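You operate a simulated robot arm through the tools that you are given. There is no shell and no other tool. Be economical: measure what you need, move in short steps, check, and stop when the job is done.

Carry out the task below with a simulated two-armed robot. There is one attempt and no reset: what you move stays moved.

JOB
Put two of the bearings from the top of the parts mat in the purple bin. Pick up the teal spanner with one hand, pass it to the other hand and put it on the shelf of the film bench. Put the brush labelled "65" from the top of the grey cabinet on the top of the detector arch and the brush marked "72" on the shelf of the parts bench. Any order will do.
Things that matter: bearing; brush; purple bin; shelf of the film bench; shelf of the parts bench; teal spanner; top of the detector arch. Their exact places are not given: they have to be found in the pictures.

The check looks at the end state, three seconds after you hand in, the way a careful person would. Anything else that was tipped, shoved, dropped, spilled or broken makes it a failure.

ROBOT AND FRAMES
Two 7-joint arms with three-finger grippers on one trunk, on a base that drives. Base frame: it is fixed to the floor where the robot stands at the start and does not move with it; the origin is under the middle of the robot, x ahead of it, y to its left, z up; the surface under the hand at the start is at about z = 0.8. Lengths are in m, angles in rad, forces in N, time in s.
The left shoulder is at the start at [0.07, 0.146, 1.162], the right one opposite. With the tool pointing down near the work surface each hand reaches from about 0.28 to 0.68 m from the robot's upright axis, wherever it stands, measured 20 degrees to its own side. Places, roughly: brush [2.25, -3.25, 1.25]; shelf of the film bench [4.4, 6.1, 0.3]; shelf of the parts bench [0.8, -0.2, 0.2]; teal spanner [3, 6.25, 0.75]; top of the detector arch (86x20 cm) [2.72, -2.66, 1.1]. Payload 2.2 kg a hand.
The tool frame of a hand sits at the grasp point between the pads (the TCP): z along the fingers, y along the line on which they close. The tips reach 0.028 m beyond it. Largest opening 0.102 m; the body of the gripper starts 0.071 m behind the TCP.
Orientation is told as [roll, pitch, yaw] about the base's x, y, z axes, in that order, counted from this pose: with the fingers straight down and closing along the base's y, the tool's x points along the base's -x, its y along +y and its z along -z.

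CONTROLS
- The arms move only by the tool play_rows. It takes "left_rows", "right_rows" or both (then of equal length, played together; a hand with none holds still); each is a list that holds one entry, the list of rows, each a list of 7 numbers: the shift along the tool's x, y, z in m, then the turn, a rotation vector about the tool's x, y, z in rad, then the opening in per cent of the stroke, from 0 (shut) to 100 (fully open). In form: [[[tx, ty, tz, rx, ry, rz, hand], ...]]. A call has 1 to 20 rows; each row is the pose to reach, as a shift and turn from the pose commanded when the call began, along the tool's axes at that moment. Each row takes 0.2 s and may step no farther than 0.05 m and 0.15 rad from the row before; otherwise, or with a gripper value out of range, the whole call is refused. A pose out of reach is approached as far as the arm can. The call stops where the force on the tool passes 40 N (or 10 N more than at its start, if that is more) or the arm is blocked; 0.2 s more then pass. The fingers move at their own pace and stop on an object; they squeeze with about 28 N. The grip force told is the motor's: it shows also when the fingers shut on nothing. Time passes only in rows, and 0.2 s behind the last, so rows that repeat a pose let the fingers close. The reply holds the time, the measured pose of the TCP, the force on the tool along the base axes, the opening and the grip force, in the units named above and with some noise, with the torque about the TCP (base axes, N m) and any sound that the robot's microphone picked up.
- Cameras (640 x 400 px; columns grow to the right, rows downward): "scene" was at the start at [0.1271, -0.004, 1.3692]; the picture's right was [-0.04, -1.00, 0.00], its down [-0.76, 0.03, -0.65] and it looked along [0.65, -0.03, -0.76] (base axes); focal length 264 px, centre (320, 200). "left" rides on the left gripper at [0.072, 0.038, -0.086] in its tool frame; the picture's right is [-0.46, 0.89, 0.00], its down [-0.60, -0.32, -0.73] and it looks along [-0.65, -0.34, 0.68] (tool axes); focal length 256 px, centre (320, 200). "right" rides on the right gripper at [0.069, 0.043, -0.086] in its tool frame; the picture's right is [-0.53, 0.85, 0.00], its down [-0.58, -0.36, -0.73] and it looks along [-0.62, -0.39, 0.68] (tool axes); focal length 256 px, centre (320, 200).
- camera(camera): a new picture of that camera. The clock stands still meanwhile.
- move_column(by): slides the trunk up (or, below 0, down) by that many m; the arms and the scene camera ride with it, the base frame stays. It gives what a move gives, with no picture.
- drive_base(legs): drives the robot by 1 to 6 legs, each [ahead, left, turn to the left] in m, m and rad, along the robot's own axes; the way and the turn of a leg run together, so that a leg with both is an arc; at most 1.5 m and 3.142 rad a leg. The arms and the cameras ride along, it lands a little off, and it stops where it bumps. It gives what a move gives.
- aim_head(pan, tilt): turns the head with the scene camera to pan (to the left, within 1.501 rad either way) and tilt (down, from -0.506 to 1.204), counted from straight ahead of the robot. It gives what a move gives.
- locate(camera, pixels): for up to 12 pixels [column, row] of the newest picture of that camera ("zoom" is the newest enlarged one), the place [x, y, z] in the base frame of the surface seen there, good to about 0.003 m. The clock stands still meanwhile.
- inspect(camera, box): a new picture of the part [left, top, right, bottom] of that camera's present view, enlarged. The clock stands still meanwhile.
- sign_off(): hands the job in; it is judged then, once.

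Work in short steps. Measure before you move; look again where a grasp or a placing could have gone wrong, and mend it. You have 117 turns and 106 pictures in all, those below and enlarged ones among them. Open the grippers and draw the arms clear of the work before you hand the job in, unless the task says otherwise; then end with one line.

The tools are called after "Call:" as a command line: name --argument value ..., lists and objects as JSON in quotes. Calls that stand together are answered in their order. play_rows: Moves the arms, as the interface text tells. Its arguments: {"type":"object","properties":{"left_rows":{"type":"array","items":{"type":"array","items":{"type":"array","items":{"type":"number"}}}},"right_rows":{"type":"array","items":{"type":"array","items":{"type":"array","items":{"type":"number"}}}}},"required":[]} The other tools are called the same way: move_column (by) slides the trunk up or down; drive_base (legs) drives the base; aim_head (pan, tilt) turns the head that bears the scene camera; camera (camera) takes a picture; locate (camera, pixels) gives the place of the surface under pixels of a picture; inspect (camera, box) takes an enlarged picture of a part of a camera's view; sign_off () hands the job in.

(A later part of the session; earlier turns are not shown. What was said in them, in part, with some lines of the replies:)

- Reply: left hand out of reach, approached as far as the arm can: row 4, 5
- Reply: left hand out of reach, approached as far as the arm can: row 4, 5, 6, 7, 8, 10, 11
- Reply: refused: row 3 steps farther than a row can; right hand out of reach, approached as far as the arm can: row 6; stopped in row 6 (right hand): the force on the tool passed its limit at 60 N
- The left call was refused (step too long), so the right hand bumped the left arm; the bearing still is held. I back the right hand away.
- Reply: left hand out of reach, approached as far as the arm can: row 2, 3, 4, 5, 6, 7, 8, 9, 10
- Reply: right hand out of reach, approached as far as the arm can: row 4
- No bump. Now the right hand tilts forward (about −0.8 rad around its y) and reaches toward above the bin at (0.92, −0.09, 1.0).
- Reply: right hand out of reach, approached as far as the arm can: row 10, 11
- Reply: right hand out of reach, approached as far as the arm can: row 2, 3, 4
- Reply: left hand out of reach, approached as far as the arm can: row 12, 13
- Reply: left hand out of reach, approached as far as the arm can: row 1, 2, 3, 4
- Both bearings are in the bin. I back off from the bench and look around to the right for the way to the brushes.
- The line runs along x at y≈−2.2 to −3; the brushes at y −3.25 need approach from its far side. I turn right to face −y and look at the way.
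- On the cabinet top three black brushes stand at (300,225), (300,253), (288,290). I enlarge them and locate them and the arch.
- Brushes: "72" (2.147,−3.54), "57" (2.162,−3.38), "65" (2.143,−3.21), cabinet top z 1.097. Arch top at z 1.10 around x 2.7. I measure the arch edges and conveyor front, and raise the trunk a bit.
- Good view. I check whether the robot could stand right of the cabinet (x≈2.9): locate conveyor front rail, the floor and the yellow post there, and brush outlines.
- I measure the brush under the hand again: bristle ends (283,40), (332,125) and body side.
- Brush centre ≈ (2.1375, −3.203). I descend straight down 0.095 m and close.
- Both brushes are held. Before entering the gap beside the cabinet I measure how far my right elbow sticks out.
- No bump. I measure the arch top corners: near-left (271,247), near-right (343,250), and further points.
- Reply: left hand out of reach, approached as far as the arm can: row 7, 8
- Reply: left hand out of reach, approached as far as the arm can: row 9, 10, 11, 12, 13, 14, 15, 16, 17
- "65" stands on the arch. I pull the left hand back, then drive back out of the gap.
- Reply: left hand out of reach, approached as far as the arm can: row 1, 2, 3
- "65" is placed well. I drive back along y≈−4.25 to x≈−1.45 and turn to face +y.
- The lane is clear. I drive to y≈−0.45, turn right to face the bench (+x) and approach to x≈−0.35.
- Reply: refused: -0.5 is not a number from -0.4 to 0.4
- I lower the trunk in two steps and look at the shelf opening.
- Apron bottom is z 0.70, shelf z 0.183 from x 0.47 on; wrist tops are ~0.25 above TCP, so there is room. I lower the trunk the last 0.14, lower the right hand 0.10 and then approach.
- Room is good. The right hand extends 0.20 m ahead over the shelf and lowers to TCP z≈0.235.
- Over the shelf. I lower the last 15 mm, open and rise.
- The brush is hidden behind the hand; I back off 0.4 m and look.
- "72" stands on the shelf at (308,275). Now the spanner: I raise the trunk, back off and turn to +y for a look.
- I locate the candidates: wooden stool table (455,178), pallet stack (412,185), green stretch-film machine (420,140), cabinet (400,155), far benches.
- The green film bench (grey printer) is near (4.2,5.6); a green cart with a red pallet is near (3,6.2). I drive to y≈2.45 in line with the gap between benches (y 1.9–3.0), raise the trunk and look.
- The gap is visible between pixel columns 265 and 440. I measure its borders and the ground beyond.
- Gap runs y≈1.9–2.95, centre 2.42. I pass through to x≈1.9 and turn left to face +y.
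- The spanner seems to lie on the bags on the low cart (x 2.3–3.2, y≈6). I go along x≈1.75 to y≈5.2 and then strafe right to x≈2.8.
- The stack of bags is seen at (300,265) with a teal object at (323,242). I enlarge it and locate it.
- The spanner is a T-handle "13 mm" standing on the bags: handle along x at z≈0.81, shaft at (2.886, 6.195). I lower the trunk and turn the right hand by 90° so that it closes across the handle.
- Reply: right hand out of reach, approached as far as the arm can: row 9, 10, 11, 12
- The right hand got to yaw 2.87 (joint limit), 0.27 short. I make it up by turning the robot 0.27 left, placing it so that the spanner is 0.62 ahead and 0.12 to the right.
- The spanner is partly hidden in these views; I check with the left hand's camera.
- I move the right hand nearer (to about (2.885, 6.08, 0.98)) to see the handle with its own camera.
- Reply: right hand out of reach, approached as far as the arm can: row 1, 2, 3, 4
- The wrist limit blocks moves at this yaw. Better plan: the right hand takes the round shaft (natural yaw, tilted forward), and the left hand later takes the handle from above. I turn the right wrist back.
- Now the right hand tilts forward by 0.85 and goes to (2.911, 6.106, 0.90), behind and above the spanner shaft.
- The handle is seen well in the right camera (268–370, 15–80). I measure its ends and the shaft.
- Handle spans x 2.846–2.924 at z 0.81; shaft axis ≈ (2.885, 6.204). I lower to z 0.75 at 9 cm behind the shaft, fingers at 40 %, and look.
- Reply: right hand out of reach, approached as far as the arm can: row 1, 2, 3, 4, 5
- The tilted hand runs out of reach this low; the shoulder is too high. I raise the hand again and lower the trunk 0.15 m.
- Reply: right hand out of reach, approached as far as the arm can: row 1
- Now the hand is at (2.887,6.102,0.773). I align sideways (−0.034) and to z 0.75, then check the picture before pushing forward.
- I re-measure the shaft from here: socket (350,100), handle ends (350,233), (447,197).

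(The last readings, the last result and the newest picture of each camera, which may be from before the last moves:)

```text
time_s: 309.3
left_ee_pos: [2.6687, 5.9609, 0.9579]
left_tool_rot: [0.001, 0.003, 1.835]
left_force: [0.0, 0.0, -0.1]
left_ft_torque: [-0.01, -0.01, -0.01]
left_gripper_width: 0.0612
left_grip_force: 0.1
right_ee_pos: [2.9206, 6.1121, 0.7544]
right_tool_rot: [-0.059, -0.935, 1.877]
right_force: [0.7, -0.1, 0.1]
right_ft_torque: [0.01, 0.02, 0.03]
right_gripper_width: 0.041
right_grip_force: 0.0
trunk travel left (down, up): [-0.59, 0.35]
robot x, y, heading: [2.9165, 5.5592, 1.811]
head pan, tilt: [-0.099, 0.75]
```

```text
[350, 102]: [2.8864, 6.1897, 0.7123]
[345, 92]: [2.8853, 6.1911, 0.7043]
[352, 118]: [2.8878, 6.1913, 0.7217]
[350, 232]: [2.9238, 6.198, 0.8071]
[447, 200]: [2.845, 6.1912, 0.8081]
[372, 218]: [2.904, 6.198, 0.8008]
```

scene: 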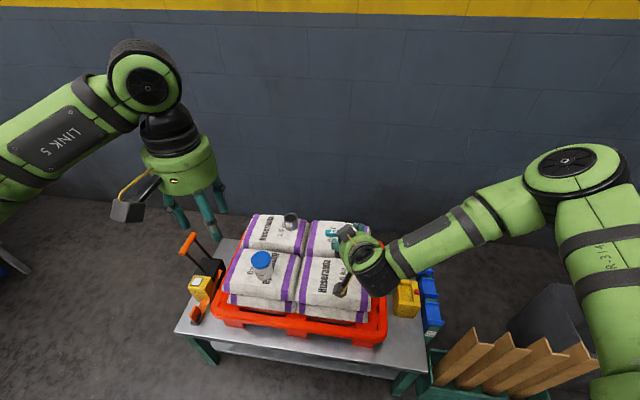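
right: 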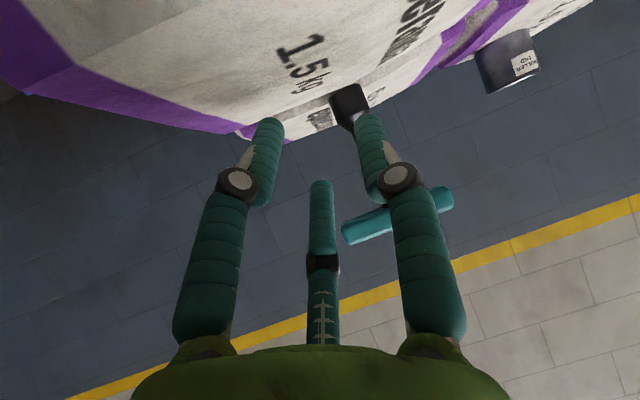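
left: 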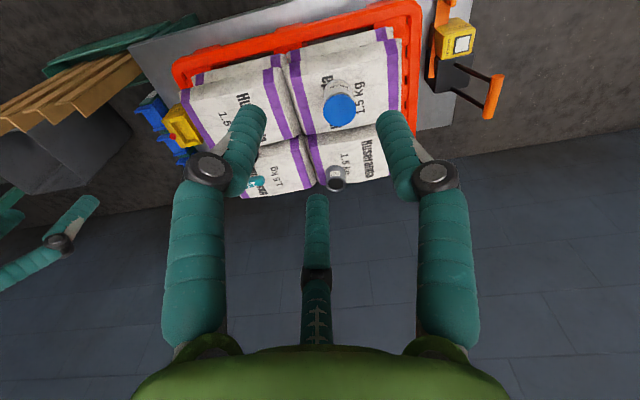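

The shaft axis is confirmed at (2.886, 6.203). I push forward 0.098 m and close.

Call:
play_rows --right_rows '[[[-0.015, 0, 0.022, 0, 0, 0, 40], [-0.03, 0, 0.044, 0, 0, 0, 40], [-0.044, 0.001, 0.065, 0, 0, 0, 40], [-0.055, 0.001, 0.081, 0, 0, 0, 40], [-0.055, 0.001, 0.081, 0, 0, 0, 40], [-0.055, 0.001, 0.081, 0, 0, 0, 20], [-0.055, 0.001, 0.081, 0, 0, 0, 0], [-0.055, 0.001, 0.081, 0, 0, 0, 0], [-0.055, 0.001, 0.081, 0, 0, 0, 0]]]'

Call:
camera --camera "right"

```text
time_s: 311.3
left_ee_pos: [2.6675, 5.9618, 0.9582]
left_tool_rot: [-0.001, 0.004, 1.837]
left_force: [0.0, -0.2, 0.0]
left_ft_torque: [0.03, 0.02, 0.0]
left_gripper_width: 0.0611
left_grip_force: 0.1
right_ee_pos: [2.8971, 6.2051, 0.7475]
right_tool_rot: [-0.052, -0.94, 1.878]
right_force: [-0.3, -0.8, 0.7]
right_ft_torque: [-0.03, -0.05, 0.0]
right_gripper_width: 0.0247
right_grip_force: 27.9
trunk travel left (down, up): [-0.59, 0.35]
robot x, y, heading: [2.9209, 5.561, 1.812]
head pan, tilt: [-0.099, 0.75]
```

```text
28 pictures are left
```

right: 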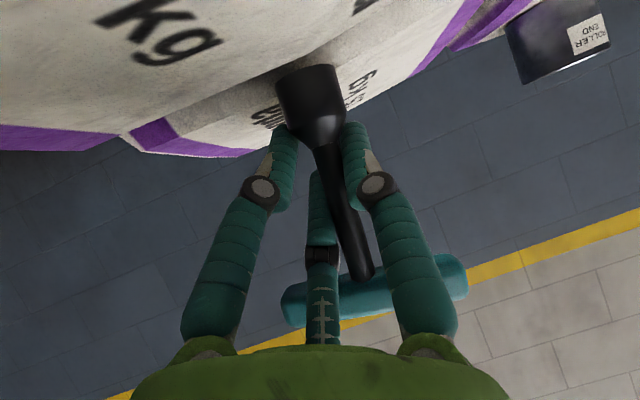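

The shaft is clamped (width 0.0247). I lift with the trunk and back the base away into free space.

Call:
move_column --by 0.2

Call:
drive_base --legs '[[-0.45, 0, 0]]'

Call:
camera --camera "scene"

Call:
camera --camera "right"

```text
time_s: 313.4
left_ee_pos: [2.6689, 5.9611, 1.1573]
left_tool_rot: [0.0, 0.003, 1.836]
left_force: [-0.6, 0.1, -0.1]
left_ft_torque: [-0.02, 0.03, -0.03]
left_gripper_width: 0.0613
left_grip_force: 0.0
right_ee_pos: [2.8971, 6.2047, 0.9462]
right_tool_rot: [-0.053, -0.936, 1.878]
right_force: [-0.6, -0.4, -2.2]
right_ft_torque: [0.0, -0.01, 0.01]
right_gripper_width: 0.0248
right_grip_force: 28.0
trunk travel left (down, up): [-0.79, 0.15]
robot x, y, heading: [2.9166, 5.5629, 1.811]
head pan, tilt: [-0.099, 0.75]
```

```text
time_s: 316.1
left_ee_pos: [2.7756, 5.5291, 1.1578]
left_tool_rot: [0.0, 0.002, 1.833]
left_force: [0.5, 0.4, 0.5]
left_ft_torque: [-0.01, -0.02, -0.01]
left_gripper_width: 0.0612
left_grip_force: 0.1
right_ee_pos: [3.0045, 5.7728, 0.947]
right_tool_rot: [-0.052, -0.94, 1.877]
right_force: [0.4, 0.2, -2.6]
right_ft_torque: [-0.02, -0.02, 0.02]
right_gripper_width: 0.0251
right_grip_force: 28.6
trunk travel left (down, up): [-0.79, 0.15]
robot x, y, heading: [3.0268, 5.1282, 1.813]
head pan, tilt: [-0.099, 0.75]
```

```text
27 pictures are left
```

scene: 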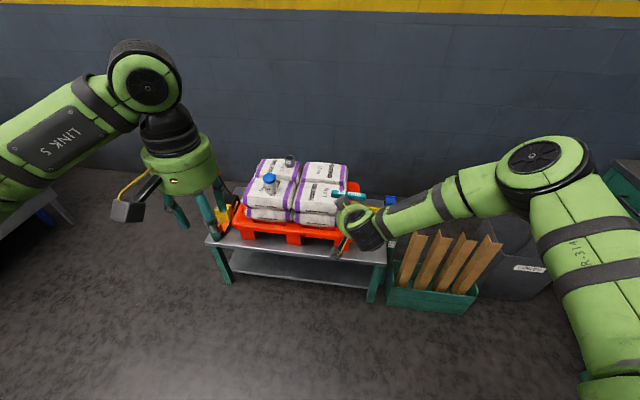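

```text
26 pictures are left
```

right: 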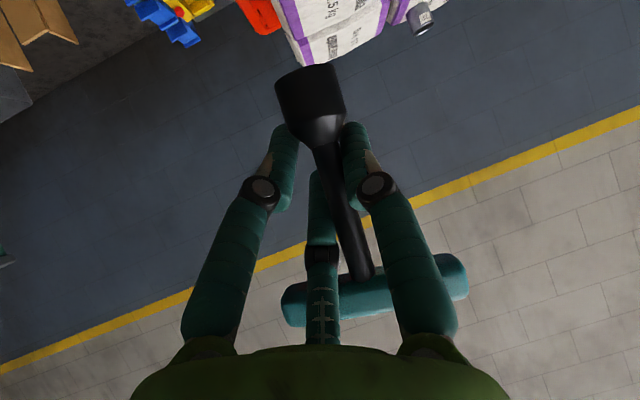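

The spanner is held upright by its shaft. For the pass, the left hand shall grasp the handle end coaxially, fingers level. I draw the right hand in, turning it 0.75 to the left, while the left hand moves outwards and pitches level.

Call:
play_rows --right_rows '[[[0.009, 0.01, -0.013, -0.055, 0, -0.04, 0], [0.019, 0.02, -0.025, -0.11, 0, -0.08, 0], [0.028, 0.03, -0.038, -0.165, 0, -0.12, 0], [0.037, 0.04, -0.051, -0.22, 0, -0.161, 0], [0.046, 0.05, -0.064, -0.275, 0, -0.201, 0], [0.056, 0.06, -0.076, -0.33, 0, -0.241, 0], [0.065, 0.071, -0.089, -0.385, 0, -0.281, 0], [0.074, 0.081, -0.102, -0.44, 0, -0.322, 0], [0.083, 0.091, -0.115, -0.495, 0, -0.362, 0], [0.093, 0.101, -0.127, -0.55, 0, -0.402, 0], [0.102, 0.111, -0.14, -0.605, 0, -0.4425, 0], [0.102, 0.111, -0.14, -0.605, 0, -0.4425, 0]]]' --left_rows '[[[0.005, 0.01, 0.01, 0, -0.14, 0, 60], [0.01, 0.02, 0.02, 0, -0.28, 0, 60], [0.015, 0.03, 0.03, 0, -0.42, 0, 60], [0.02, 0.04, 0.04, 0, -0.56, 0, 60], [0.025, 0.05, 0.05, 0, -0.7, 0, 60], [0.03, 0.06, 0.06, 0, -0.84, 0, 60], [0.035, 0.07, 0.07, 0, -0.98, 0, 60], [0.04, 0.08, 0.08, 0, -1.12, 0, 60], [0.045, 0.09, 0.09, 0, -1.26, 0, 60], [0.05, 0.1, 0.1, 0, -1.4, 0, 60], [0.05, 0.1, 0.11, 0, -1.53, 0, 60], [0.05, 0.1, 0.11, 0, -1.53, 0, 60]]]'

Call:
camera --camera "scene"

```text
time_s: 318.8
left_ee_pos: [2.6898, 5.5413, 1.0817]
left_tool_rot: [-0.004, -1.034, 1.833]
left_force: [-0.2, 0.2, 0.0]
left_ft_torque: [0.02, 0.0, -0.01]
left_gripper_width: 0.0613
left_grip_force: 0.1
left hand out of reach, approached as far as the arm can: row 5, 6, 7, 8, 9, 10, 11, 12
right_ee_pos: [2.944, 5.5745, 0.943]
right_tool_rot: [-0.038, -0.918, 2.614]
right_force: [0.6, 0.2, -1.4]
right_ft_torque: [-0.02, -0.02, 0.01]
right_gripper_width: 0.0245
right_grip_force: 27.8
right hand out of reach, approached as far as the arm can: row 2, 3, 4, 5, 6, 7
trunk travel left (down, up): [-0.79, 0.15]
robot x, y, heading: [3.0268, 5.1256, 1.81]
head pan, tilt: [-0.099, 0.75]
```

```text
25 pictures are left
```

scene: 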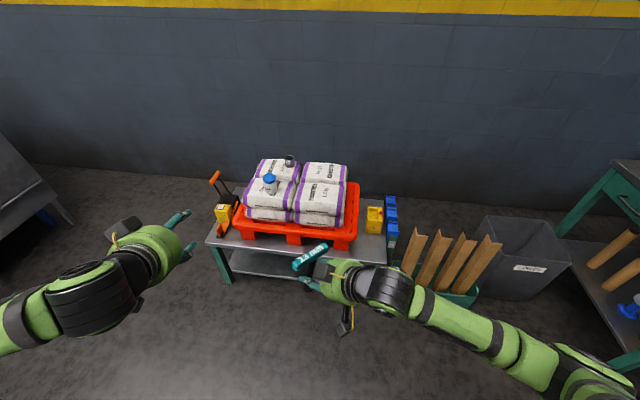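

The right hand is in place; the left reached pitch −1.03. I turn the left hand toward the handle (yaw right), pitching further with more distance ahead, and measure the handle at (295,265)–(326,246).

Call:
locate --camera "scene" --pixels '[[296, 265], [325, 246], [310, 255], [303, 260], [318, 250]]'

Call:
play_rows --left_rows '[[[-0.013, 0, 0.02, 0.08, -0.05, 0.05, 60], [-0.026, 0, 0.04, 0.16, -0.1, 0.1, 60], [-0.03, 0, 0.05, 0.24, -0.15, 0.15, 60], [-0.03, 0, 0.05, 0.32, -0.2, 0.2, 60], [-0.03, 0, 0.05, 0.4, -0.25, 0.25, 60], [-0.03, 0, 0.05, 0.48, -0.3, 0.3, 60], [-0.03, 0, 0.05, 0.56, -0.35, 0.34, 60], [-0.03, 0, 0.05, 0.64, -0.4, 0.38, 60], [-0.03, 0, 0.05, 0.67, -0.45, 0.4, 60], [-0.03, 0, 0.05, 0.67, -0.45, 0.4, 60]]]'

Call:
camera --camera "scene"

```text
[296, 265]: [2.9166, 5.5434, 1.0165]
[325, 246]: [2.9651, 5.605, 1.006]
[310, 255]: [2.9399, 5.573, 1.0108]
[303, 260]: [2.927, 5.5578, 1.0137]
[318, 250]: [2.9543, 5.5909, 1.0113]
```

```text
time_s: 320.9
left_ee_pos: [2.6755, 5.5937, 1.0788]
left_tool_rot: [0.923, -1.362, 0.162]
left_force: [0.1, -0.8, -0.6]
left_ft_torque: [-0.01, -0.02, -0.02]
left_gripper_width: 0.0611
left_grip_force: 0.1
left hand out of reach, approached as far as the arm can: row 1
right_ee_pos: [2.9423, 5.5755, 0.9432]
right_tool_rot: [-0.039, -0.917, 2.613]
right_force: [-0.1, 0.2, -1.8]
right_ft_torque: [-0.02, -0.02, 0.02]
right_gripper_width: 0.0243
right_grip_force: 27.7
trunk travel left (down, up): [-0.79, 0.15]
robot x, y, heading: [3.027, 5.1324, 1.811]
head pan, tilt: [-0.099, 0.75]
```

```text
24 pictures are left
```

scene: 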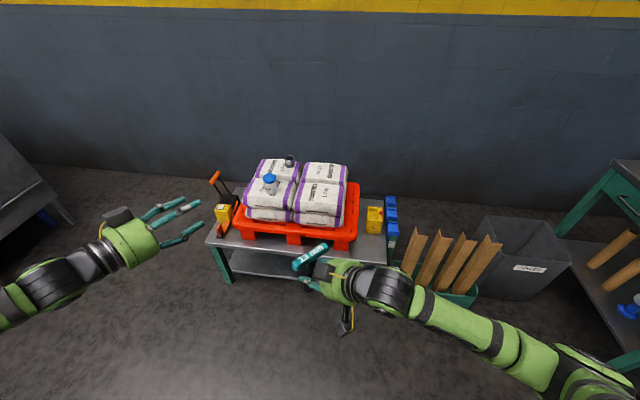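

Handle axis runs from about (2.913,5.546,1.009) to NE, slope −0.13, and the left fingers nearly match its direction (need 0.19 more yaw). I go to the pre-grasp point 0.10 m behind, at (2.853, 5.470, 1.022), opening 45 %.

Call:
play_rows --left_rows '[[[0.0, -0.037, -0.018, 0.03, -0.005, 0.004, 45], [0.004, -0.074, -0.03, 0.06, -0.01, 0.008, 45], [0.01, -0.111, -0.03, 0.09, -0.015, 0.012, 45], [0.014, -0.148, -0.03, 0.12, -0.02, 0.016, 45], [0.019, -0.185, -0.025, 0.15, -0.025, 0.02, 45], [0.0236, -0.2215, -0.0212, 0.186, -0.03, 0.024, 45], [0.0236, -0.2215, -0.0212, 0.186, -0.03, 0.024, 45]]]'

Call:
camera --camera "left"

Call:
inspect --camera "scene" --box '[180, 190, 420, 350]'

```text
time_s: 322.6
left_ee_pos: [2.8525, 5.4702, 1.021]
left_tool_rot: [0.917, -1.36, -0.025]
left_force: [-0.4, -0.2, 0.8]
left_ft_torque: [0.0, -0.01, 0.01]
left_gripper_width: 0.0458
left_grip_force: 0.0
right_ee_pos: [2.9425, 5.5742, 0.9434]
right_tool_rot: [-0.039, -0.916, 2.616]
right_force: [-0.1, -0.5, -2.4]
right_ft_torque: [0.01, -0.04, 0.02]
right_gripper_width: 0.0245
right_grip_force: 28.0
trunk travel left (down, up): [-0.79, 0.15]
robot x, y, heading: [3.0273, 5.1261, 1.812]
head pan, tilt: [-0.099, 0.75]
```

```text
23 pictures are left
```

left: 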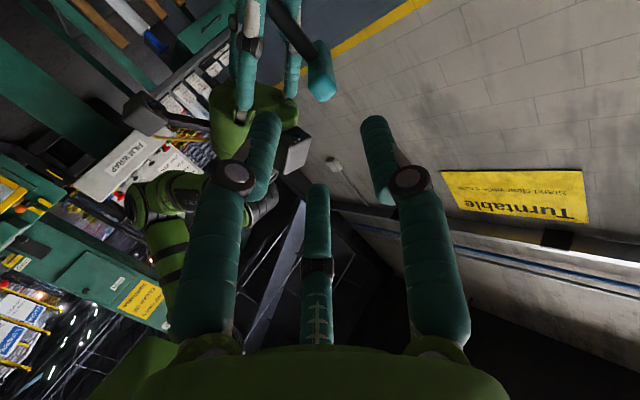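

```text
2.50 times, centred on (300, 270) of scene
```

zoom: 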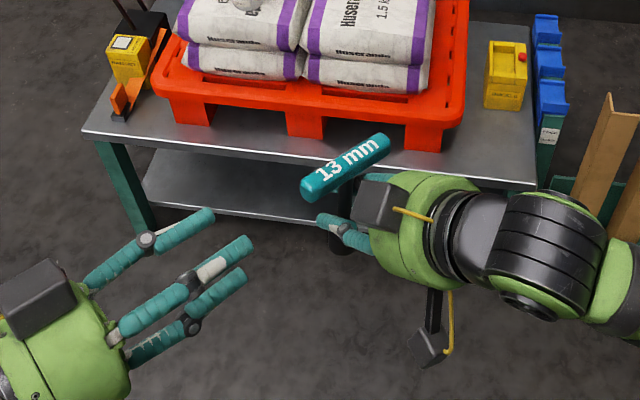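

Looks aligned. I refine the handle's position from the left camera: end face (322,85) and side (318,60), and from the scene's zoom.

Call:
locate --camera "left" --pixels '[[322, 90], [328, 84], [316, 55], [312, 70], [300, 20], [325, 55]]'

Call:
locate --camera "zoom" --pixels '[[306, 190], [312, 182], [322, 190], [384, 145], [345, 167], [375, 205], [360, 190]]'

```text
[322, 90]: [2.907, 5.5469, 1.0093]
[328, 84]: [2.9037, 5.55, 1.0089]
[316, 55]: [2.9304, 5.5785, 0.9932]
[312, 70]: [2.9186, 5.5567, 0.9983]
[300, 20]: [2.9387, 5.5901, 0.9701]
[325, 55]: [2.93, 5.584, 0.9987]
```

```text
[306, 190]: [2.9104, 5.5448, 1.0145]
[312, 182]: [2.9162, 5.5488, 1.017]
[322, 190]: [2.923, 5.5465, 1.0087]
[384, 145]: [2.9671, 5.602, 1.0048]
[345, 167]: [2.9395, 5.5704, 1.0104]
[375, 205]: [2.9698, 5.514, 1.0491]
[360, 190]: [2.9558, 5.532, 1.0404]
```

End face centre ≈ (2.910, 5.548, 1.007). The left hand advances 0.098 m along its fingers and closes on the handle end.

Call:
play_rows --left_rows '[[[0.001, 0.001, 0.03, 0, 0, 0, 45], [0.002, 0.002, 0.06, 0, 0, 0, 45], [0.002, 0.002, 0.08, 0, 0, 0, 45], [0.002, 0.002, 0.097, 0, 0, 0, 45], [0.002, 0.002, 0.097, 0, 0, 0, 45], [0.002, 0.002, 0.097, 0, 0, 0, 30], [0.002, 0.002, 0.097, 0, 0, 0, 10], [0.002, 0.002, 0.097, 0, 0, 0, 0], [0.002, 0.002, 0.097, 0, 0, 0, 0]]]'

Call:
inspect --camera "scene" --box '[220, 200, 400, 320]'

Call:
camera --camera "left"

```text
time_s: 324.6
left_ee_pos: [2.911, 5.5457, 1.009]
left_tool_rot: [0.917, -1.364, -0.027]
left_force: [4.3, -0.2, 3.1]
left_ft_torque: [0.0, -0.07, -0.13]
left_gripper_width: 0.0238
left_grip_force: 27.8
right_ee_pos: [2.9425, 5.5725, 0.9426]
right_tool_rot: [-0.036, -0.917, 2.614]
right_force: [-2.9, 2.0, -5.2]
right_ft_torque: [0.04, -0.28, -0.03]
right_gripper_width: 0.0248
right_grip_force: 27.7
trunk travel left (down, up): [-0.79, 0.15]
robot x, y, heading: [3.0269, 5.1265, 1.81]
head pan, tilt: [-0.099, 0.75]
```

```text
3.33 times, centred on (310, 260) of scene
```

zoom: 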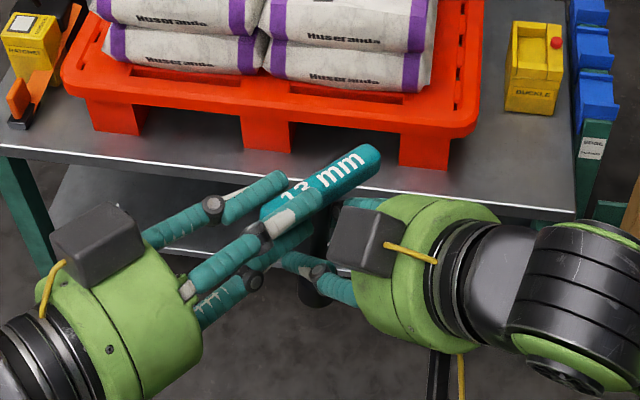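

```text
20 pictures are left
```

left: 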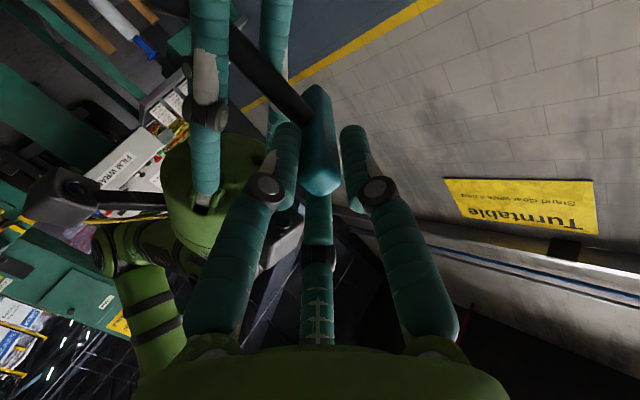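

The left hand holds the handle end (width 0.024). The right hand opens to 40 % and withdraws along its fingers.

Call:
play_rows --right_rows '[[[0, 0, 0, 0, 0, 0, 30], [0, 0, 0, 0, 0, 0, 40], [0, 0, 0, 0, 0, 0, 40], [0, 0, -0.03, 0, 0, 0, 40], [0, 0, -0.065, 0, 0, 0, 40], [0, 0, -0.1, 0, 0, 0, 40], [0, 0, -0.13, 0, 0, 0, 40], [0, -0.03, -0.15, 0, 0, 0, 40], [0, -0.03, -0.15, 0, 0, 0, 40]]]'

Call:
camera --camera "scene"

```text
time_s: 326.6
left_ee_pos: [2.9094, 5.5469, 1.0078]
left_tool_rot: [0.913, -1.363, -0.022]
left_force: [-0.5, -0.4, -2.4]
left_ft_torque: [-0.07, 0.06, -0.03]
left_gripper_width: 0.024
left_grip_force: 27.9
right_ee_pos: [3.0604, 5.5543, 1.0305]
right_tool_rot: [-0.038, -0.917, 2.614]
right_force: [-0.4, -0.6, 0.2]
right_ft_torque: [0.0, -0.04, 0.0]
right_gripper_width: 0.0409
right_grip_force: 0.0
right hand out of reach, approached as far as the arm can: row 7, 8, 9
trunk travel left (down, up): [-0.79, 0.15]
robot x, y, heading: [3.0288, 5.1296, 1.809]
head pan, tilt: [-0.099, 0.75]
```

```text
19 pictures are left
```

scene: 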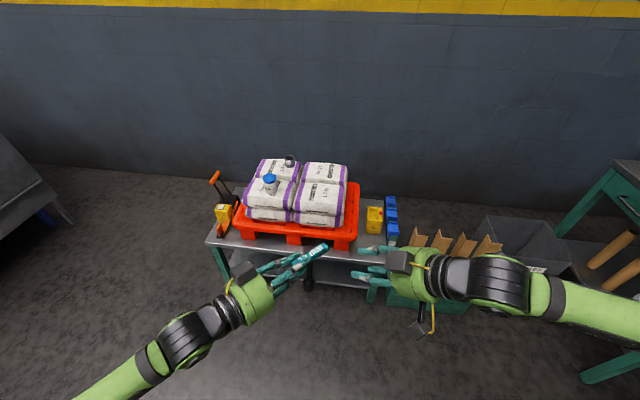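

The pass is done. Now I look at the film bench with the head panned right.

Call:
aim_head --pan -0.85 --tilt 0.55

Call:
camera --camera "scene"

```text
time_s: 327.6
left_ee_pos: [2.9111, 5.546, 1.0075]
left_tool_rot: [0.914, -1.363, -0.019]
left_force: [0.2, 0.7, -2.3]
left_ft_torque: [-0.04, 0.04, 0.01]
left_gripper_width: 0.0237
left_grip_force: 28.3
right_ee_pos: [3.06, 5.5545, 1.029]
right_tool_rot: [-0.037, -0.919, 2.615]
right_force: [0.6, -0.6, 0.1]
right_ft_torque: [-0.01, -0.02, 0.01]
right_gripper_width: 0.0411
right_grip_force: 0.0
trunk travel left (down, up): [-0.79, 0.15]
robot x, y, heading: [3.0263, 5.1296, 1.812]
head pan, tilt: [-0.85, 0.55]
```

```text
18 pictures are left
```

scene: 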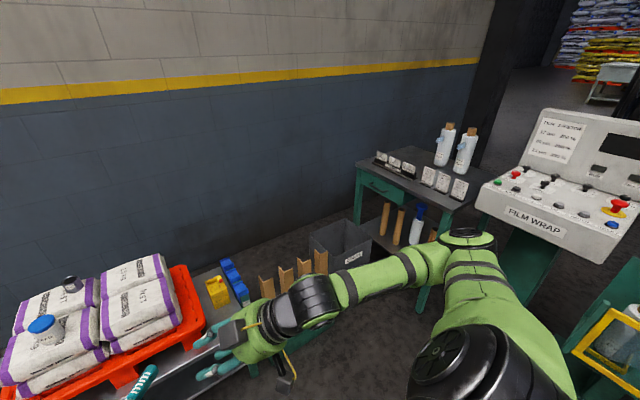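

I locate the bench: top corners (358,166), (470,205), shelf (400,245), legs (358,205), (422,297), printer pedestal (520,250).

Call:
locate --camera "scene" --pixels '[[358, 168], [452, 208], [480, 185], [395, 245], [415, 240], [422, 300], [357, 210], [385, 218], [415, 225], [525, 250], [340, 230], [380, 240]]'

Call:
inspect --camera "scene" --box '[290, 130, 500, 320]'

```text
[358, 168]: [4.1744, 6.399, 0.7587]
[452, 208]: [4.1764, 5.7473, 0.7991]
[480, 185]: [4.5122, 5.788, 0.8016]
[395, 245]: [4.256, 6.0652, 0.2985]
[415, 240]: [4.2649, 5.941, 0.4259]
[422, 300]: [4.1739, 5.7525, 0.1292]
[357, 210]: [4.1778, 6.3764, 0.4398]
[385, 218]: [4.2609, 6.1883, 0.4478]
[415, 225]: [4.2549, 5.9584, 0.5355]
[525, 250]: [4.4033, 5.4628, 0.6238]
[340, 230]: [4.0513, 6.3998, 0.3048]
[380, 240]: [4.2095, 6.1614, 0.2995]
```

```text
2.11 times, centred on (395, 225) of scene
```

zoom: 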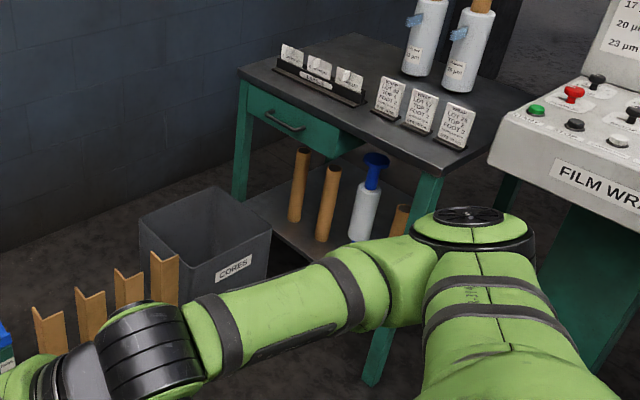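

The film bench's open front faces −x (x≈4.17, y 5.75–6.4), shelf z 0.2985, with tubes standing at x≈4.26. I fold the right arm back (yaw right) first.

Call:
play_rows --right_rows '[[[0, -0.02, 0, 0.085, 0, 0.065, 40], [0, -0.04, 0, 0.17, 0, 0.13, 40], [0, -0.06, 0, 0.255, 0, 0.195, 40], [0, -0.08, 0, 0.34, 0, 0.26, 40], [0, -0.09, 0, 0.425, 0, 0.325, 40], [0, -0.1, 0, 0.51, 0, 0.39, 40], [0, -0.1, 0, 0.596, 0, 0.455, 40], [0, -0.1, 0, 0.596, 0, 0.455, 40]]]'

Call:
play_rows --right_rows '[[[0.02, 0, -0.01, 0, 0.13, 0, 40], [0.03, 0, -0.02, 0, 0.26, 0, 40], [0.03, 0, -0.04, 0, 0.39, 0, 40], [0.03, 0, -0.06, 0, 0.52, 0, 40], [0.03, 0, -0.08, 0, 0.65, 0, 40], [0.03, 0, -0.1, 0, 0.78, 0, 40], [0.03, 0, -0.12, 0, 0.9, 0, 40], [0.03, 0, -0.12, 0, 0.9, 0, 40]]]'

Call:
drive_base --legs '[[0, 0, -1.81], [0.1, 0.3, 0]]'

Call:
aim_head --pan 0.2 --tilt 0.7

Call:
camera --camera "scene"

```text
time_s: 329.4
left_ee_pos: [2.9099, 5.5462, 1.0089]
left_tool_rot: [0.913, -1.365, -0.021]
left_force: [-0.1, 0.3, -2.0]
left_ft_torque: [-0.05, 0.03, -0.02]
left_gripper_width: 0.0235
left_grip_force: 27.7
right_ee_pos: [3.1015, 5.6367, 1.0323]
right_tool_rot: [-0.021, -0.93, 1.924]
right_force: [-0.4, -0.2, -0.4]
right_ft_torque: [0.0, 0.01, -0.02]
right_gripper_width: 0.0407
right_grip_force: 0.1
right hand out of reach, approached as far as the arm can: row 7, 8
trunk travel left (down, up): [-0.79, 0.15]
robot x, y, heading: [3.025, 5.1296, 1.808]
head pan, tilt: [-0.85, 0.55]
```

```text
time_s: 331.2
left_ee_pos: [2.9094, 5.5454, 1.0083]
left_tool_rot: [0.913, -1.362, -0.021]
left_force: [1.1, -0.7, -1.9]
left_ft_torque: [-0.07, 0.08, 0.02]
left_gripper_width: 0.0236
left_grip_force: 27.7
right_ee_pos: [3.1384, 5.5314, 1.0806]
right_tool_rot: [-0.013, -0.025, 1.909]
right_force: [0.8, -1.1, 0.1]
right_ft_torque: [0.0, -0.03, 0.01]
right_gripper_width: 0.0411
right_grip_force: 0.0
trunk travel left (down, up): [-0.79, 0.15]
robot x, y, heading: [3.025, 5.1263, 1.813]
head pan, tilt: [-0.85, 0.55]
```

```text
time_s: 337.9
left_ee_pos: [3.5852, 5.3928, 1.0092]
left_tool_rot: [0.914, -1.362, -1.918]
left_force: [-0.7, 1.3, -2.4]
left_ft_torque: [0.06, 0.02, -0.03]
left_gripper_width: 0.0233
left_grip_force: 28.1
right_ee_pos: [3.499, 5.1811, 1.0806]
right_tool_rot: [-0.01, -0.027, 0.015]
right_force: [0.7, 0.1, -0.9]
right_ft_torque: [0.01, -0.03, -0.01]
right_gripper_width: 0.0409
right_grip_force: 0.1
trunk travel left (down, up): [-0.79, 0.15]
robot x, y, heading: [3.1516, 5.4185, -0.083]
head pan, tilt: [-0.85, 0.55]
```

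```text
time_s: 339.2
left_ee_pos: [3.5845, 5.3938, 1.009]
left_tool_rot: [0.912, -1.362, -1.915]
left_force: [0.4, -0.2, -1.3]
left_ft_torque: [0.03, 0.05, 0.0]
left_gripper_width: 0.0236
left_grip_force: 28.5
right_ee_pos: [3.4993, 5.1816, 1.0795]
right_tool_rot: [-0.014, -0.028, 0.017]
right_force: [-0.4, -0.2, -0.5]
right_ft_torque: [0.0, 0.0, -0.01]
right_gripper_width: 0.0408
right_grip_force: 0.0
trunk travel left (down, up): [-0.79, 0.15]
robot x, y, heading: [3.1481, 5.4133, -0.088]
head pan, tilt: [0.201, 0.7]
```

```text
16 pictures are left
```

scene: 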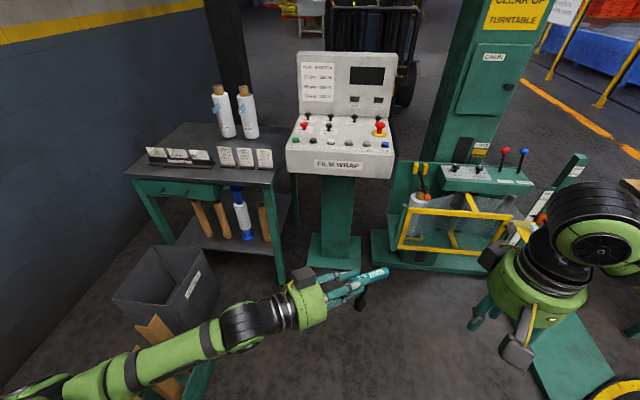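

Good view of the bench. I enlarge the shelf.

Call:
inspect --camera "scene" --box '[120, 165, 300, 290]'

Call:
locate --camera "scene" --pixels '[[205, 300], [145, 260], [215, 240], [258, 248], [195, 232], [275, 250], [180, 190], [230, 178], [135, 330], [285, 215], [165, 195], [330, 260]]'

```text
3.20 times, centred on (210, 228) of scene
```

zoom: 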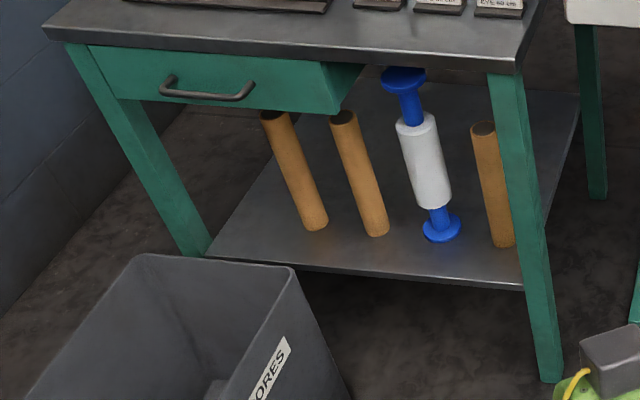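

```text
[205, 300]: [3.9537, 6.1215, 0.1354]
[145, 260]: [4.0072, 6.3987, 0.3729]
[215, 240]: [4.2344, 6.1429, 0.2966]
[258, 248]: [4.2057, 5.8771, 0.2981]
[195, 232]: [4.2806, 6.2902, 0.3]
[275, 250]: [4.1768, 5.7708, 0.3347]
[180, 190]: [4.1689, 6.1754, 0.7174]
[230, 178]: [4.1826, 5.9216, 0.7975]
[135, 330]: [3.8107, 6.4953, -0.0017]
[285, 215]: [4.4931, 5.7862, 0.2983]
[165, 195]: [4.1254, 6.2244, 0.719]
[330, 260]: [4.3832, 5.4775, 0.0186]
```

I locate tube bases and free areas on the shelf in the enlarged picture.

Call:
locate --camera "zoom" --pixels '[[316, 227], [377, 233], [442, 238], [503, 245], [215, 255], [260, 215], [350, 265], [410, 260], [415, 272], [250, 110], [320, 112], [480, 175]]'

```text
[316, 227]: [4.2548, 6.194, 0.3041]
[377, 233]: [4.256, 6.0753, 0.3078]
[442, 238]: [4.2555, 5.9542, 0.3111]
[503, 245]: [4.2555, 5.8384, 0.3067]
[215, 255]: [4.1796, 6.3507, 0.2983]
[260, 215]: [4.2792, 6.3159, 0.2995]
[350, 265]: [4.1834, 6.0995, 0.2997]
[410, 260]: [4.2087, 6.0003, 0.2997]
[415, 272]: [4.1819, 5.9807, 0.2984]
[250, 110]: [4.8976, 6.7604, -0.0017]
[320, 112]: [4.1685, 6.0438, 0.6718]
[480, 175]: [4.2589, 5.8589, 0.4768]
```

Tubes stand at y 6.19, 6.08, 5.95, 5.84 with faces at x 4.255; drawer underside z 0.67. I plan to stand the spanner at about (4.21, 6.013). I check the crate and bin extents for base clearance.

Call:
locate --camera "scene" --pixels '[[150, 325], [195, 390], [207, 365], [165, 325], [215, 290], [180, 335], [110, 300], [160, 245], [205, 262], [372, 272], [360, 290], [362, 305]]'

```text
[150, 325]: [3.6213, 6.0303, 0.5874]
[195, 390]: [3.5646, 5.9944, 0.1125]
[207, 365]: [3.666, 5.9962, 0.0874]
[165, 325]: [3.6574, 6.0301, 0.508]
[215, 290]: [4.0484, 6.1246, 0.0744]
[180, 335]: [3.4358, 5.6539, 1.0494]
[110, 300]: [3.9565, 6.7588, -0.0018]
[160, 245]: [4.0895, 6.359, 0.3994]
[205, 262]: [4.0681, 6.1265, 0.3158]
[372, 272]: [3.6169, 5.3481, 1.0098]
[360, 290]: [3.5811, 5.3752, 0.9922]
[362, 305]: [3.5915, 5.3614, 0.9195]
```

Crate front is y≈5.99, bin y≥6.12, so the base should stay near (3.63, 5.57) with heading ≈0.3. I swing the left hand (with the spanner) forward-left so it points nearly ahead, and pull the right hand in.

Call:
play_rows --left_rows '[[[0.006, 0.024, -0.019, -0.092, 0.015, -0.012, 0], [0.013, 0.048, -0.038, -0.183, 0.031, -0.024, 0], [0.019, 0.071, -0.056, -0.275, 0.047, -0.035, 0], [0.025, 0.095, -0.075, -0.367, 0.062, -0.047, 0], [0.032, 0.119, -0.094, -0.458, 0.078, -0.059, 0], [0.038, 0.143, -0.113, -0.55, 0.093, -0.07, 0], [0.045, 0.166, -0.131, -0.642, 0.109, -0.082, 0], [0.051, 0.19, -0.15, -0.7335, 0.124, -0.094, 0], [0.051, 0.19, -0.15, -0.7335, 0.124, -0.094, 0]]]' --right_rows '[[[0.01, 0, 0, 0, 0, 0, 40], [0.02, 0, 0, 0, 0, 0, 40], [0.03, 0, 0, 0, 0, 0, 40], [0.04, 0, 0, 0, 0, 0, 40], [0.05, 0, 0, 0, 0, 0, 40], [0.06, 0, 0, 0, 0, 0, 40], [0.06, 0, 0, 0, 0, 0, 40], [0.06, 0, 0, 0, 0, 0, 40], [0.06, 0, 0, 0, 0, 0, 40]]]'

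Call:
inspect --camera "scene" --box '[140, 180, 400, 400]'

```text
time_s: 341.2
left_ee_pos: [3.6714, 5.6533, 1.019]
left_tool_rot: [0.871, -1.364, -1.134]
left_force: [0.8, 0.6, -2.3]
left_ft_torque: [-0.01, 0.1, -0.01]
left_gripper_width: 0.0234
left_grip_force: 27.4
left hand out of reach, approached as far as the arm can: row 4, 5, 6, 7, 8, 9
right_ee_pos: [3.4418, 5.1803, 1.0806]
right_tool_rot: [-0.012, -0.027, 0.016]
right_force: [-0.3, 0.2, -0.4]
right_ft_torque: [0.0, -0.02, 0.02]
right_gripper_width: 0.0406
right_grip_force: 0.0
trunk travel left (down, up): [-0.79, 0.15]
robot x, y, heading: [3.1549, 5.4185, -0.081]
head pan, tilt: [0.201, 0.7]
```

```text
1.82 times, centred on (270, 290) of scene
```

zoom: 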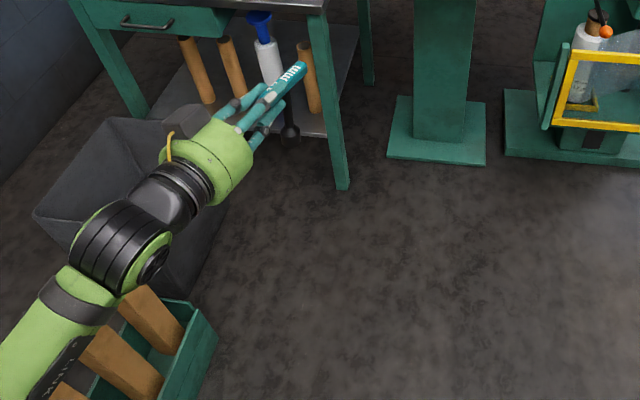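

The hand now points nearly ahead. I measure the forearm points and the spanner (socket (290,135), handle end (300,68)) in the enlarged picture.

Call:
locate --camera "zoom" --pixels '[[120, 240], [70, 300], [20, 370], [290, 138], [301, 68], [280, 82], [155, 270], [205, 330], [185, 360], [150, 340], [410, 155], [290, 122]]'

```text
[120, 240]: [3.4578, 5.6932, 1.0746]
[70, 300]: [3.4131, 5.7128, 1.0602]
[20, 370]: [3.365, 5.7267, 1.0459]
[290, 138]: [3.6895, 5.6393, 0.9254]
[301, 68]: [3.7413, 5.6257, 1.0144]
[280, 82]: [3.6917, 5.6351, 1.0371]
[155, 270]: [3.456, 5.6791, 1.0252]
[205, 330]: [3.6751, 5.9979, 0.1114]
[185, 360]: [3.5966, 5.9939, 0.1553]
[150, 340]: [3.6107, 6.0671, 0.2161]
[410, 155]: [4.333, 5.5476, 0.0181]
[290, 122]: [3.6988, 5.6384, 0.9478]
```

I correct the spanner's lean (pitch −0.13) and check the right-hand obstacles (yellow frame, console).

Call:
locate --camera "scene" --pixels '[[402, 245], [411, 212], [490, 255], [290, 165], [388, 172], [455, 185], [480, 265]]'

Call:
play_rows --left_rows '[[[0, 0, 0, 0, -0.065, 0, 0], [0, 0, 0, 0, -0.13, 0, 0], [0, 0, 0, 0, -0.13, 0, 0]]]'

```text
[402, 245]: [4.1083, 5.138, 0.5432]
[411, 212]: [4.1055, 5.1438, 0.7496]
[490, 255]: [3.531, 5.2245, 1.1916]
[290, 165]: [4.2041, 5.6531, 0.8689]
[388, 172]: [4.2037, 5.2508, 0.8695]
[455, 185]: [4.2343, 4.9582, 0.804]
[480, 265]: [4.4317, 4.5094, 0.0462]
```

```text
time_s: 342.0
left_ee_pos: [3.6738, 5.6658, 1.0241]
left_tool_rot: [1.565, -1.41, -1.835]
left_force: [-0.6, -0.8, -1.9]
left_ft_torque: [0.04, 0.08, -0.04]
left_gripper_width: 0.0234
left_grip_force: 28.3
left hand out of reach, approached as far as the arm can: row 1, 2, 3
right_ee_pos: [3.442, 5.182, 1.0793]
right_tool_rot: [-0.011, -0.027, 0.015]
right_force: [-0.3, 0.7, 0.8]
right_ft_torque: [-0.01, 0.01, -0.03]
right_gripper_width: 0.0409
right_grip_force: 0.0
trunk travel left (down, up): [-0.79, 0.15]
robot x, y, heading: [3.1513, 5.4135, -0.08]
head pan, tilt: [0.201, 0.7]
```

Now level. I turn the robot 0.44 left and drive to about (3.64, 5.51), short of the bench, still high.

Call:
drive_base --legs '[[0, 0, 0.44], [0.49, -0.08, 0]]'

Call:
move_column --by -0.25

Call:
aim_head --pan 0.35 --tilt 0.7

Call:
camera --camera "scene"

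```text
time_s: 346.3
left_ee_pos: [4.0008, 5.9832, 1.0234]
left_tool_rot: [1.564, -1.41, -1.372]
left_force: [-0.5, 0.3, -1.6]
left_ft_torque: [-0.02, 0.06, -0.02]
left_gripper_width: 0.0234
left_grip_force: 27.9
right_ee_pos: [4.0095, 5.4443, 1.0805]
right_tool_rot: [-0.016, -0.025, 0.479]
right_force: [0.2, -0.2, 0.6]
right_ft_torque: [-0.03, -0.01, -0.02]
right_gripper_width: 0.0405
right_grip_force: 0.0
trunk travel left (down, up): [-0.79, 0.15]
robot x, y, heading: [3.645, 5.5258, 0.377]
head pan, tilt: [0.201, 0.7]
```

```text
time_s: 348.9
left_ee_pos: [4.0011, 5.9835, 0.7735]
left_tool_rot: [1.56, -1.411, -1.366]
left_force: [0.2, -0.3, -2.5]
left_ft_torque: [-0.01, 0.08, 0.0]
left_gripper_width: 0.0233
left_grip_force: 27.6
right_ee_pos: [4.0117, 5.4438, 0.8305]
right_tool_rot: [-0.011, -0.026, 0.478]
right_force: [0.0, 0.6, -0.1]
right_ft_torque: [-0.01, 0.01, 0.01]
right_gripper_width: 0.0407
right_grip_force: 0.1
trunk travel left (down, up): [-0.54, 0.4]
robot x, y, heading: [3.6476, 5.5242, 0.382]
head pan, tilt: [0.201, 0.7]
```

```text
time_s: 349.6
left_ee_pos: [4.002, 5.982, 0.7731]
left_tool_rot: [1.562, -1.409, -1.366]
left_force: [-0.1, 0.1, -2.0]
left_ft_torque: [-0.06, 0.11, 0.03]
left_gripper_width: 0.0232
left_grip_force: 27.8
right_ee_pos: [4.0116, 5.4439, 0.8303]
right_tool_rot: [-0.01, -0.027, 0.479]
right_force: [-0.4, -0.5, 0.2]
right_ft_torque: [0.0, 0.01, 0.03]
right_gripper_width: 0.0408
right_grip_force: 0.1
trunk travel left (down, up): [-0.54, 0.4]
robot x, y, heading: [3.647, 5.5231, 0.379]
head pan, tilt: [0.351, 0.7]
```

```text
13 pictures are left
```

scene: 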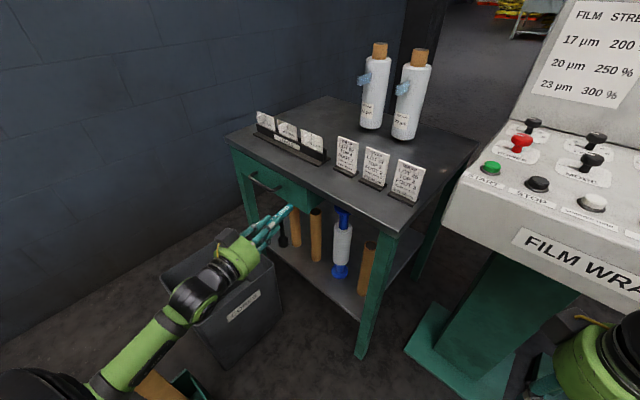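

I check the left forearm's horizontal clearance to the CORES bin and crate before lowering further.

Call:
locate --camera "scene" --pixels '[[175, 295], [120, 345], [95, 385], [215, 245], [282, 238], [287, 212], [165, 265], [270, 270], [195, 325], [185, 385], [270, 222], [150, 388]]'

```text
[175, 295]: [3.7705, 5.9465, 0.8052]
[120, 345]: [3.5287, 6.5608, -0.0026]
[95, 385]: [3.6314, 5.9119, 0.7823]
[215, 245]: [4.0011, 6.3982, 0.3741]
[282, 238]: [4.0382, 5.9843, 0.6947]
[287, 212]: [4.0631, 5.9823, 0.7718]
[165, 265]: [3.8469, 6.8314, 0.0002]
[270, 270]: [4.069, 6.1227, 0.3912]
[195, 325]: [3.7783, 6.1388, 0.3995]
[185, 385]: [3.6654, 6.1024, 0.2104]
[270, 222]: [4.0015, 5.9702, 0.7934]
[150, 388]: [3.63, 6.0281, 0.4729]
```

Clearances are about 6 cm. I lower the trunk another 0.33 m (TCP ≈0.443) and then extend forward 0.10 m first.

Call:
move_column --by -0.33

Call:
camera --camera "scene"

```text
time_s: 352.8
left_ee_pos: [4.0006, 5.9826, 0.4431]
left_tool_rot: [1.562, -1.41, -1.366]
left_force: [0.8, 0.6, -2.6]
left_ft_torque: [-0.01, 0.1, 0.0]
left_gripper_width: 0.0235
left_grip_force: 27.8
right_ee_pos: [4.0103, 5.4457, 0.5006]
right_tool_rot: [-0.012, -0.026, 0.479]
right_force: [0.8, 0.8, 0.2]
right_ft_torque: [-0.03, 0.05, -0.02]
right_gripper_width: 0.0408
right_grip_force: 0.1
trunk travel left (down, up): [-0.21, 0.73]
robot x, y, heading: [3.6443, 5.5229, 0.38]
head pan, tilt: [0.351, 0.7]
```

```text
12 pictures are left
```

scene: 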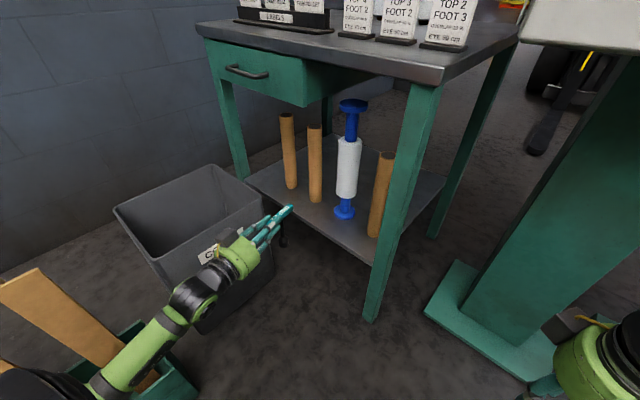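

The spanner hangs in front of the shelf. I extend 0.171 m along the hand so the shaft comes to (4.21, 6.013), then check.

Call:
play_rows --left_rows '[[[0, -0.002, 0.034, 0, 0, 0, 0], [-0.001, -0.004, 0.068, 0, 0, 0, 0], [-0.001, -0.007, 0.103, 0, 0, 0, 0], [-0.002, -0.009, 0.137, 0, 0, 0, 0], [-0.002, -0.011, 0.171, 0, 0, 0, 0], [-0.002, -0.011, 0.171, 0, 0, 0, 0]]]'

Call:
inspect --camera "scene" --box '[220, 90, 460, 280]'

```text
time_s: 354.2
left_ee_pos: [4.1707, 6.0149, 0.445]
left_tool_rot: [1.543, -1.414, -1.358]
left_force: [0.0, 0.0, -2.4]
left_ft_torque: [-0.05, 0.09, -0.02]
left_gripper_width: 0.0234
left_grip_force: 28.3
left hand out of reach, approached as far as the arm can: row 2, 3, 4, 5, 6
right_ee_pos: [4.0105, 5.4437, 0.4992]
right_tool_rot: [-0.012, -0.026, 0.479]
right_force: [0.1, 0.4, -0.3]
right_ft_torque: [0.01, -0.01, 0.01]
right_gripper_width: 0.041
right_grip_force: 0.0
trunk travel left (down, up): [-0.21, 0.73]
robot x, y, heading: [3.6466, 5.5229, 0.379]
head pan, tilt: [0.351, 0.7]
```

```text
2.11 times, centred on (340, 185) of scene
```

zoom: 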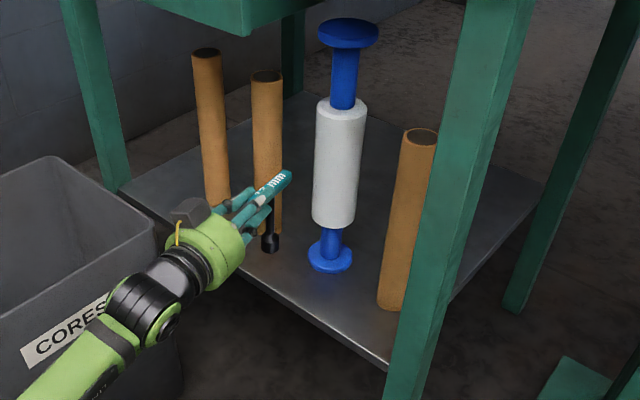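

The socket hangs at (271,245) over the shelf. I measure its bottom and the gap.

Call:
locate --camera "zoom" --pixels '[[271, 249], [271, 242], [268, 236], [290, 175], [275, 185], [300, 280], [245, 262]]'

```text
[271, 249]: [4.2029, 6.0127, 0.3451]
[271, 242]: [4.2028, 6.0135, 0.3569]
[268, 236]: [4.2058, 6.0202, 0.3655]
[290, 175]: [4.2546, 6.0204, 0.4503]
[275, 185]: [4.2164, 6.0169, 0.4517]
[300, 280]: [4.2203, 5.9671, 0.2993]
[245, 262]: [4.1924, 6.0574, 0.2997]
```

Foot bottom is ≈0.342, shelf 0.2995: gap about 0.042. I lower by trunk 0.039.

Call:
move_column --by -0.039

Call:
inspect --camera "scene" --box '[260, 110, 420, 240]'

```text
time_s: 355.1
left_ee_pos: [4.1696, 6.0149, 0.4082]
left_tool_rot: [1.558, -1.414, -1.373]
left_force: [0.7, -0.2, 0.3]
left_ft_torque: [0.01, -0.15, 0.02]
left_gripper_width: 0.0233
left_grip_force: 28.1
right_ee_pos: [4.011, 5.4443, 0.4604]
right_tool_rot: [-0.011, -0.028, 0.478]
right_force: [-0.8, 0.2, -0.4]
right_ft_torque: [0.01, 0.01, -0.04]
right_gripper_width: 0.0411
right_grip_force: 0.0
trunk travel left (down, up): [-0.171, 0.769]
robot x, y, heading: [3.6458, 5.5238, 0.38]
head pan, tilt: [0.351, 0.7]
```

```text
3.08 times, centred on (340, 175) of scene
```

zoom: 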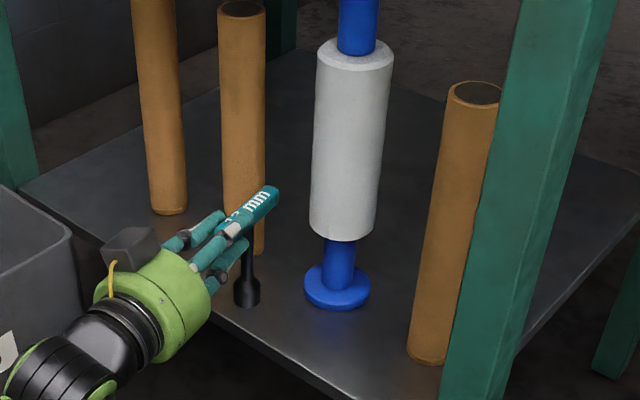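

Contact is made (force changed from −2.4 to +0.3 N). I open to 45 % gently and draw back along the fingers.

Call:
play_rows --left_rows '[[[0, 0, 0, 0, 0, 0, 26], [0, 0, 0, 0, 0, 0, 32], [0, 0, 0, 0, 0, 0, 40], [0, 0, 0, 0, 0, 0, 46], [0, 0, 0, 0, 0, 0, 46], [0, 0, -0.015, 0, 0, 0, 46], [0, 0, -0.04, 0, 0, 0, 46], [0, 0, -0.07, 0, 0, 0, 46], [0, 0, -0.105, 0, 0, 0, 46], [0, 0, -0.14, 0, 0, 0, 46], [0, 0, -0.14, 0, 0, 0, 46]]]'

Call:
inspect --camera "scene" --box '[240, 100, 440, 250]'

```text
time_s: 357.5
left_ee_pos: [4.0307, 5.9888, 0.4073]
left_tool_rot: [1.551, -1.414, -1.366]
left_force: [-0.8, 0.0, -0.3]
left_ft_torque: [-0.02, 0.01, -0.02]
left_gripper_width: 0.0472
left_grip_force: 0.1
right_ee_pos: [4.0101, 5.4446, 0.4604]
right_tool_rot: [-0.013, -0.027, 0.478]
right_force: [-0.8, 0.4, 0.2]
right_ft_torque: [0.04, -0.03, 0.02]
right_gripper_width: 0.0407
right_grip_force: 0.1
trunk travel left (down, up): [-0.171, 0.769]
robot x, y, heading: [3.6467, 5.5245, 0.38]
head pan, tilt: [0.351, 0.7]
```

```text
2.67 times, centred on (340, 175) of scene
```

zoom: 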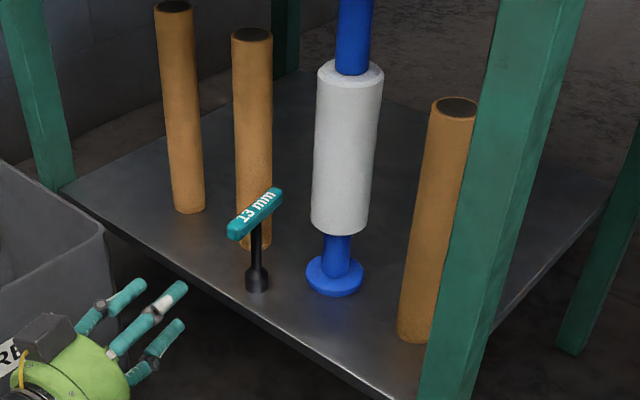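

The spanner stands on the film bench shelf. I back the base away, open the grippers and take a last look.

Call:
drive_base --legs '[[-0.35, 0, 0]]'

Call:
move_column --by 0.3

Call:
play_rows --left_rows '[[[0, 0, 0, 0, 0, 0, 100], [0, 0, 0, 0, 0, 0, 100]]]' --right_rows '[[[0, 0, 0, 0, 0, 0, 100], [0, 0, 0, 0, 0, 0, 100]]]'

Call:
camera --camera "scene"

```text
time_s: 359.7
left_ee_pos: [3.7152, 5.8619, 0.4058]
left_tool_rot: [1.546, -1.414, -1.365]
left_force: [-0.7, 0.0, 0.0]
left_ft_torque: [-0.04, -0.01, -0.01]
left_gripper_width: 0.0467
left_grip_force: 0.0
right_ee_pos: [3.693, 5.3163, 0.4612]
right_tool_rot: [-0.011, -0.028, 0.475]
right_force: [-0.5, 0.5, -0.5]
right_ft_torque: [-0.02, -0.01, 0.02]
right_gripper_width: 0.0405
right_grip_force: 0.0
trunk travel left (down, up): [-0.171, 0.769]
robot x, y, heading: [3.3317, 5.3987, 0.377]
head pan, tilt: [0.351, 0.7]
```

```text
time_s: 362.7
left_ee_pos: [3.7153, 5.8621, 0.7062]
left_tool_rot: [1.546, -1.414, -1.365]
left_force: [0.2, -0.3, -0.3]
left_ft_torque: [0.0, -0.01, 0.02]
left_gripper_width: 0.0469
left_grip_force: 0.1
right_ee_pos: [3.6927, 5.3179, 0.7606]
right_tool_rot: [-0.014, -0.027, 0.474]
right_force: [0.6, 0.8, -0.6]
right_ft_torque: [0.0, 0.02, 0.0]
right_gripper_width: 0.0409
right_grip_force: 0.1
trunk travel left (down, up): [-0.471, 0.469]
robot x, y, heading: [3.3286, 5.3983, 0.373]
head pan, tilt: [0.351, 0.7]
```

```text
time_s: 363.3
left_ee_pos: [3.7154, 5.8617, 0.7063]
left_tool_rot: [1.545, -1.413, -1.366]
left_force: [-0.4, -0.9, -0.4]
left_ft_torque: [-0.01, 0.0, 0.0]
left_gripper_width: 0.1018
left_grip_force: 0.0
right_ee_pos: [3.6927, 5.3163, 0.76]
right_tool_rot: [-0.011, -0.027, 0.475]
right_force: [-0.8, 0.7, 0.1]
right_ft_torque: [0.01, -0.04, 0.03]
right_gripper_width: 0.1019
right_grip_force: 0.1
trunk travel left (down, up): [-0.471, 0.469]
robot x, y, heading: [3.3264, 5.4025, 0.377]
head pan, tilt: [0.351, 0.7]
```

```text
8 pictures are left
```

scene: 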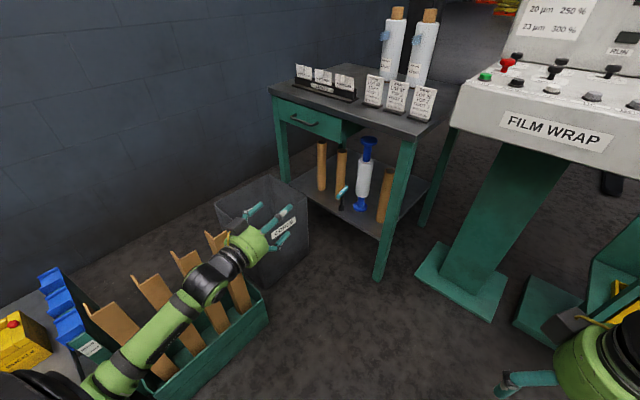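

The spanner stands on the shelf at (342,198), nothing around it is disturbed, and both hands are open and clear. I hand in.

Call:
sign_off

```text
The job is handed in.
```

All four items are placed and the job is handed in: bearings "75" and "62" in the purple bin, brush "65" on the detector arch, brush "72" on the parts bench shelf, and the teal spanner passed from the right to the left hand and stood on the film bench shelf.
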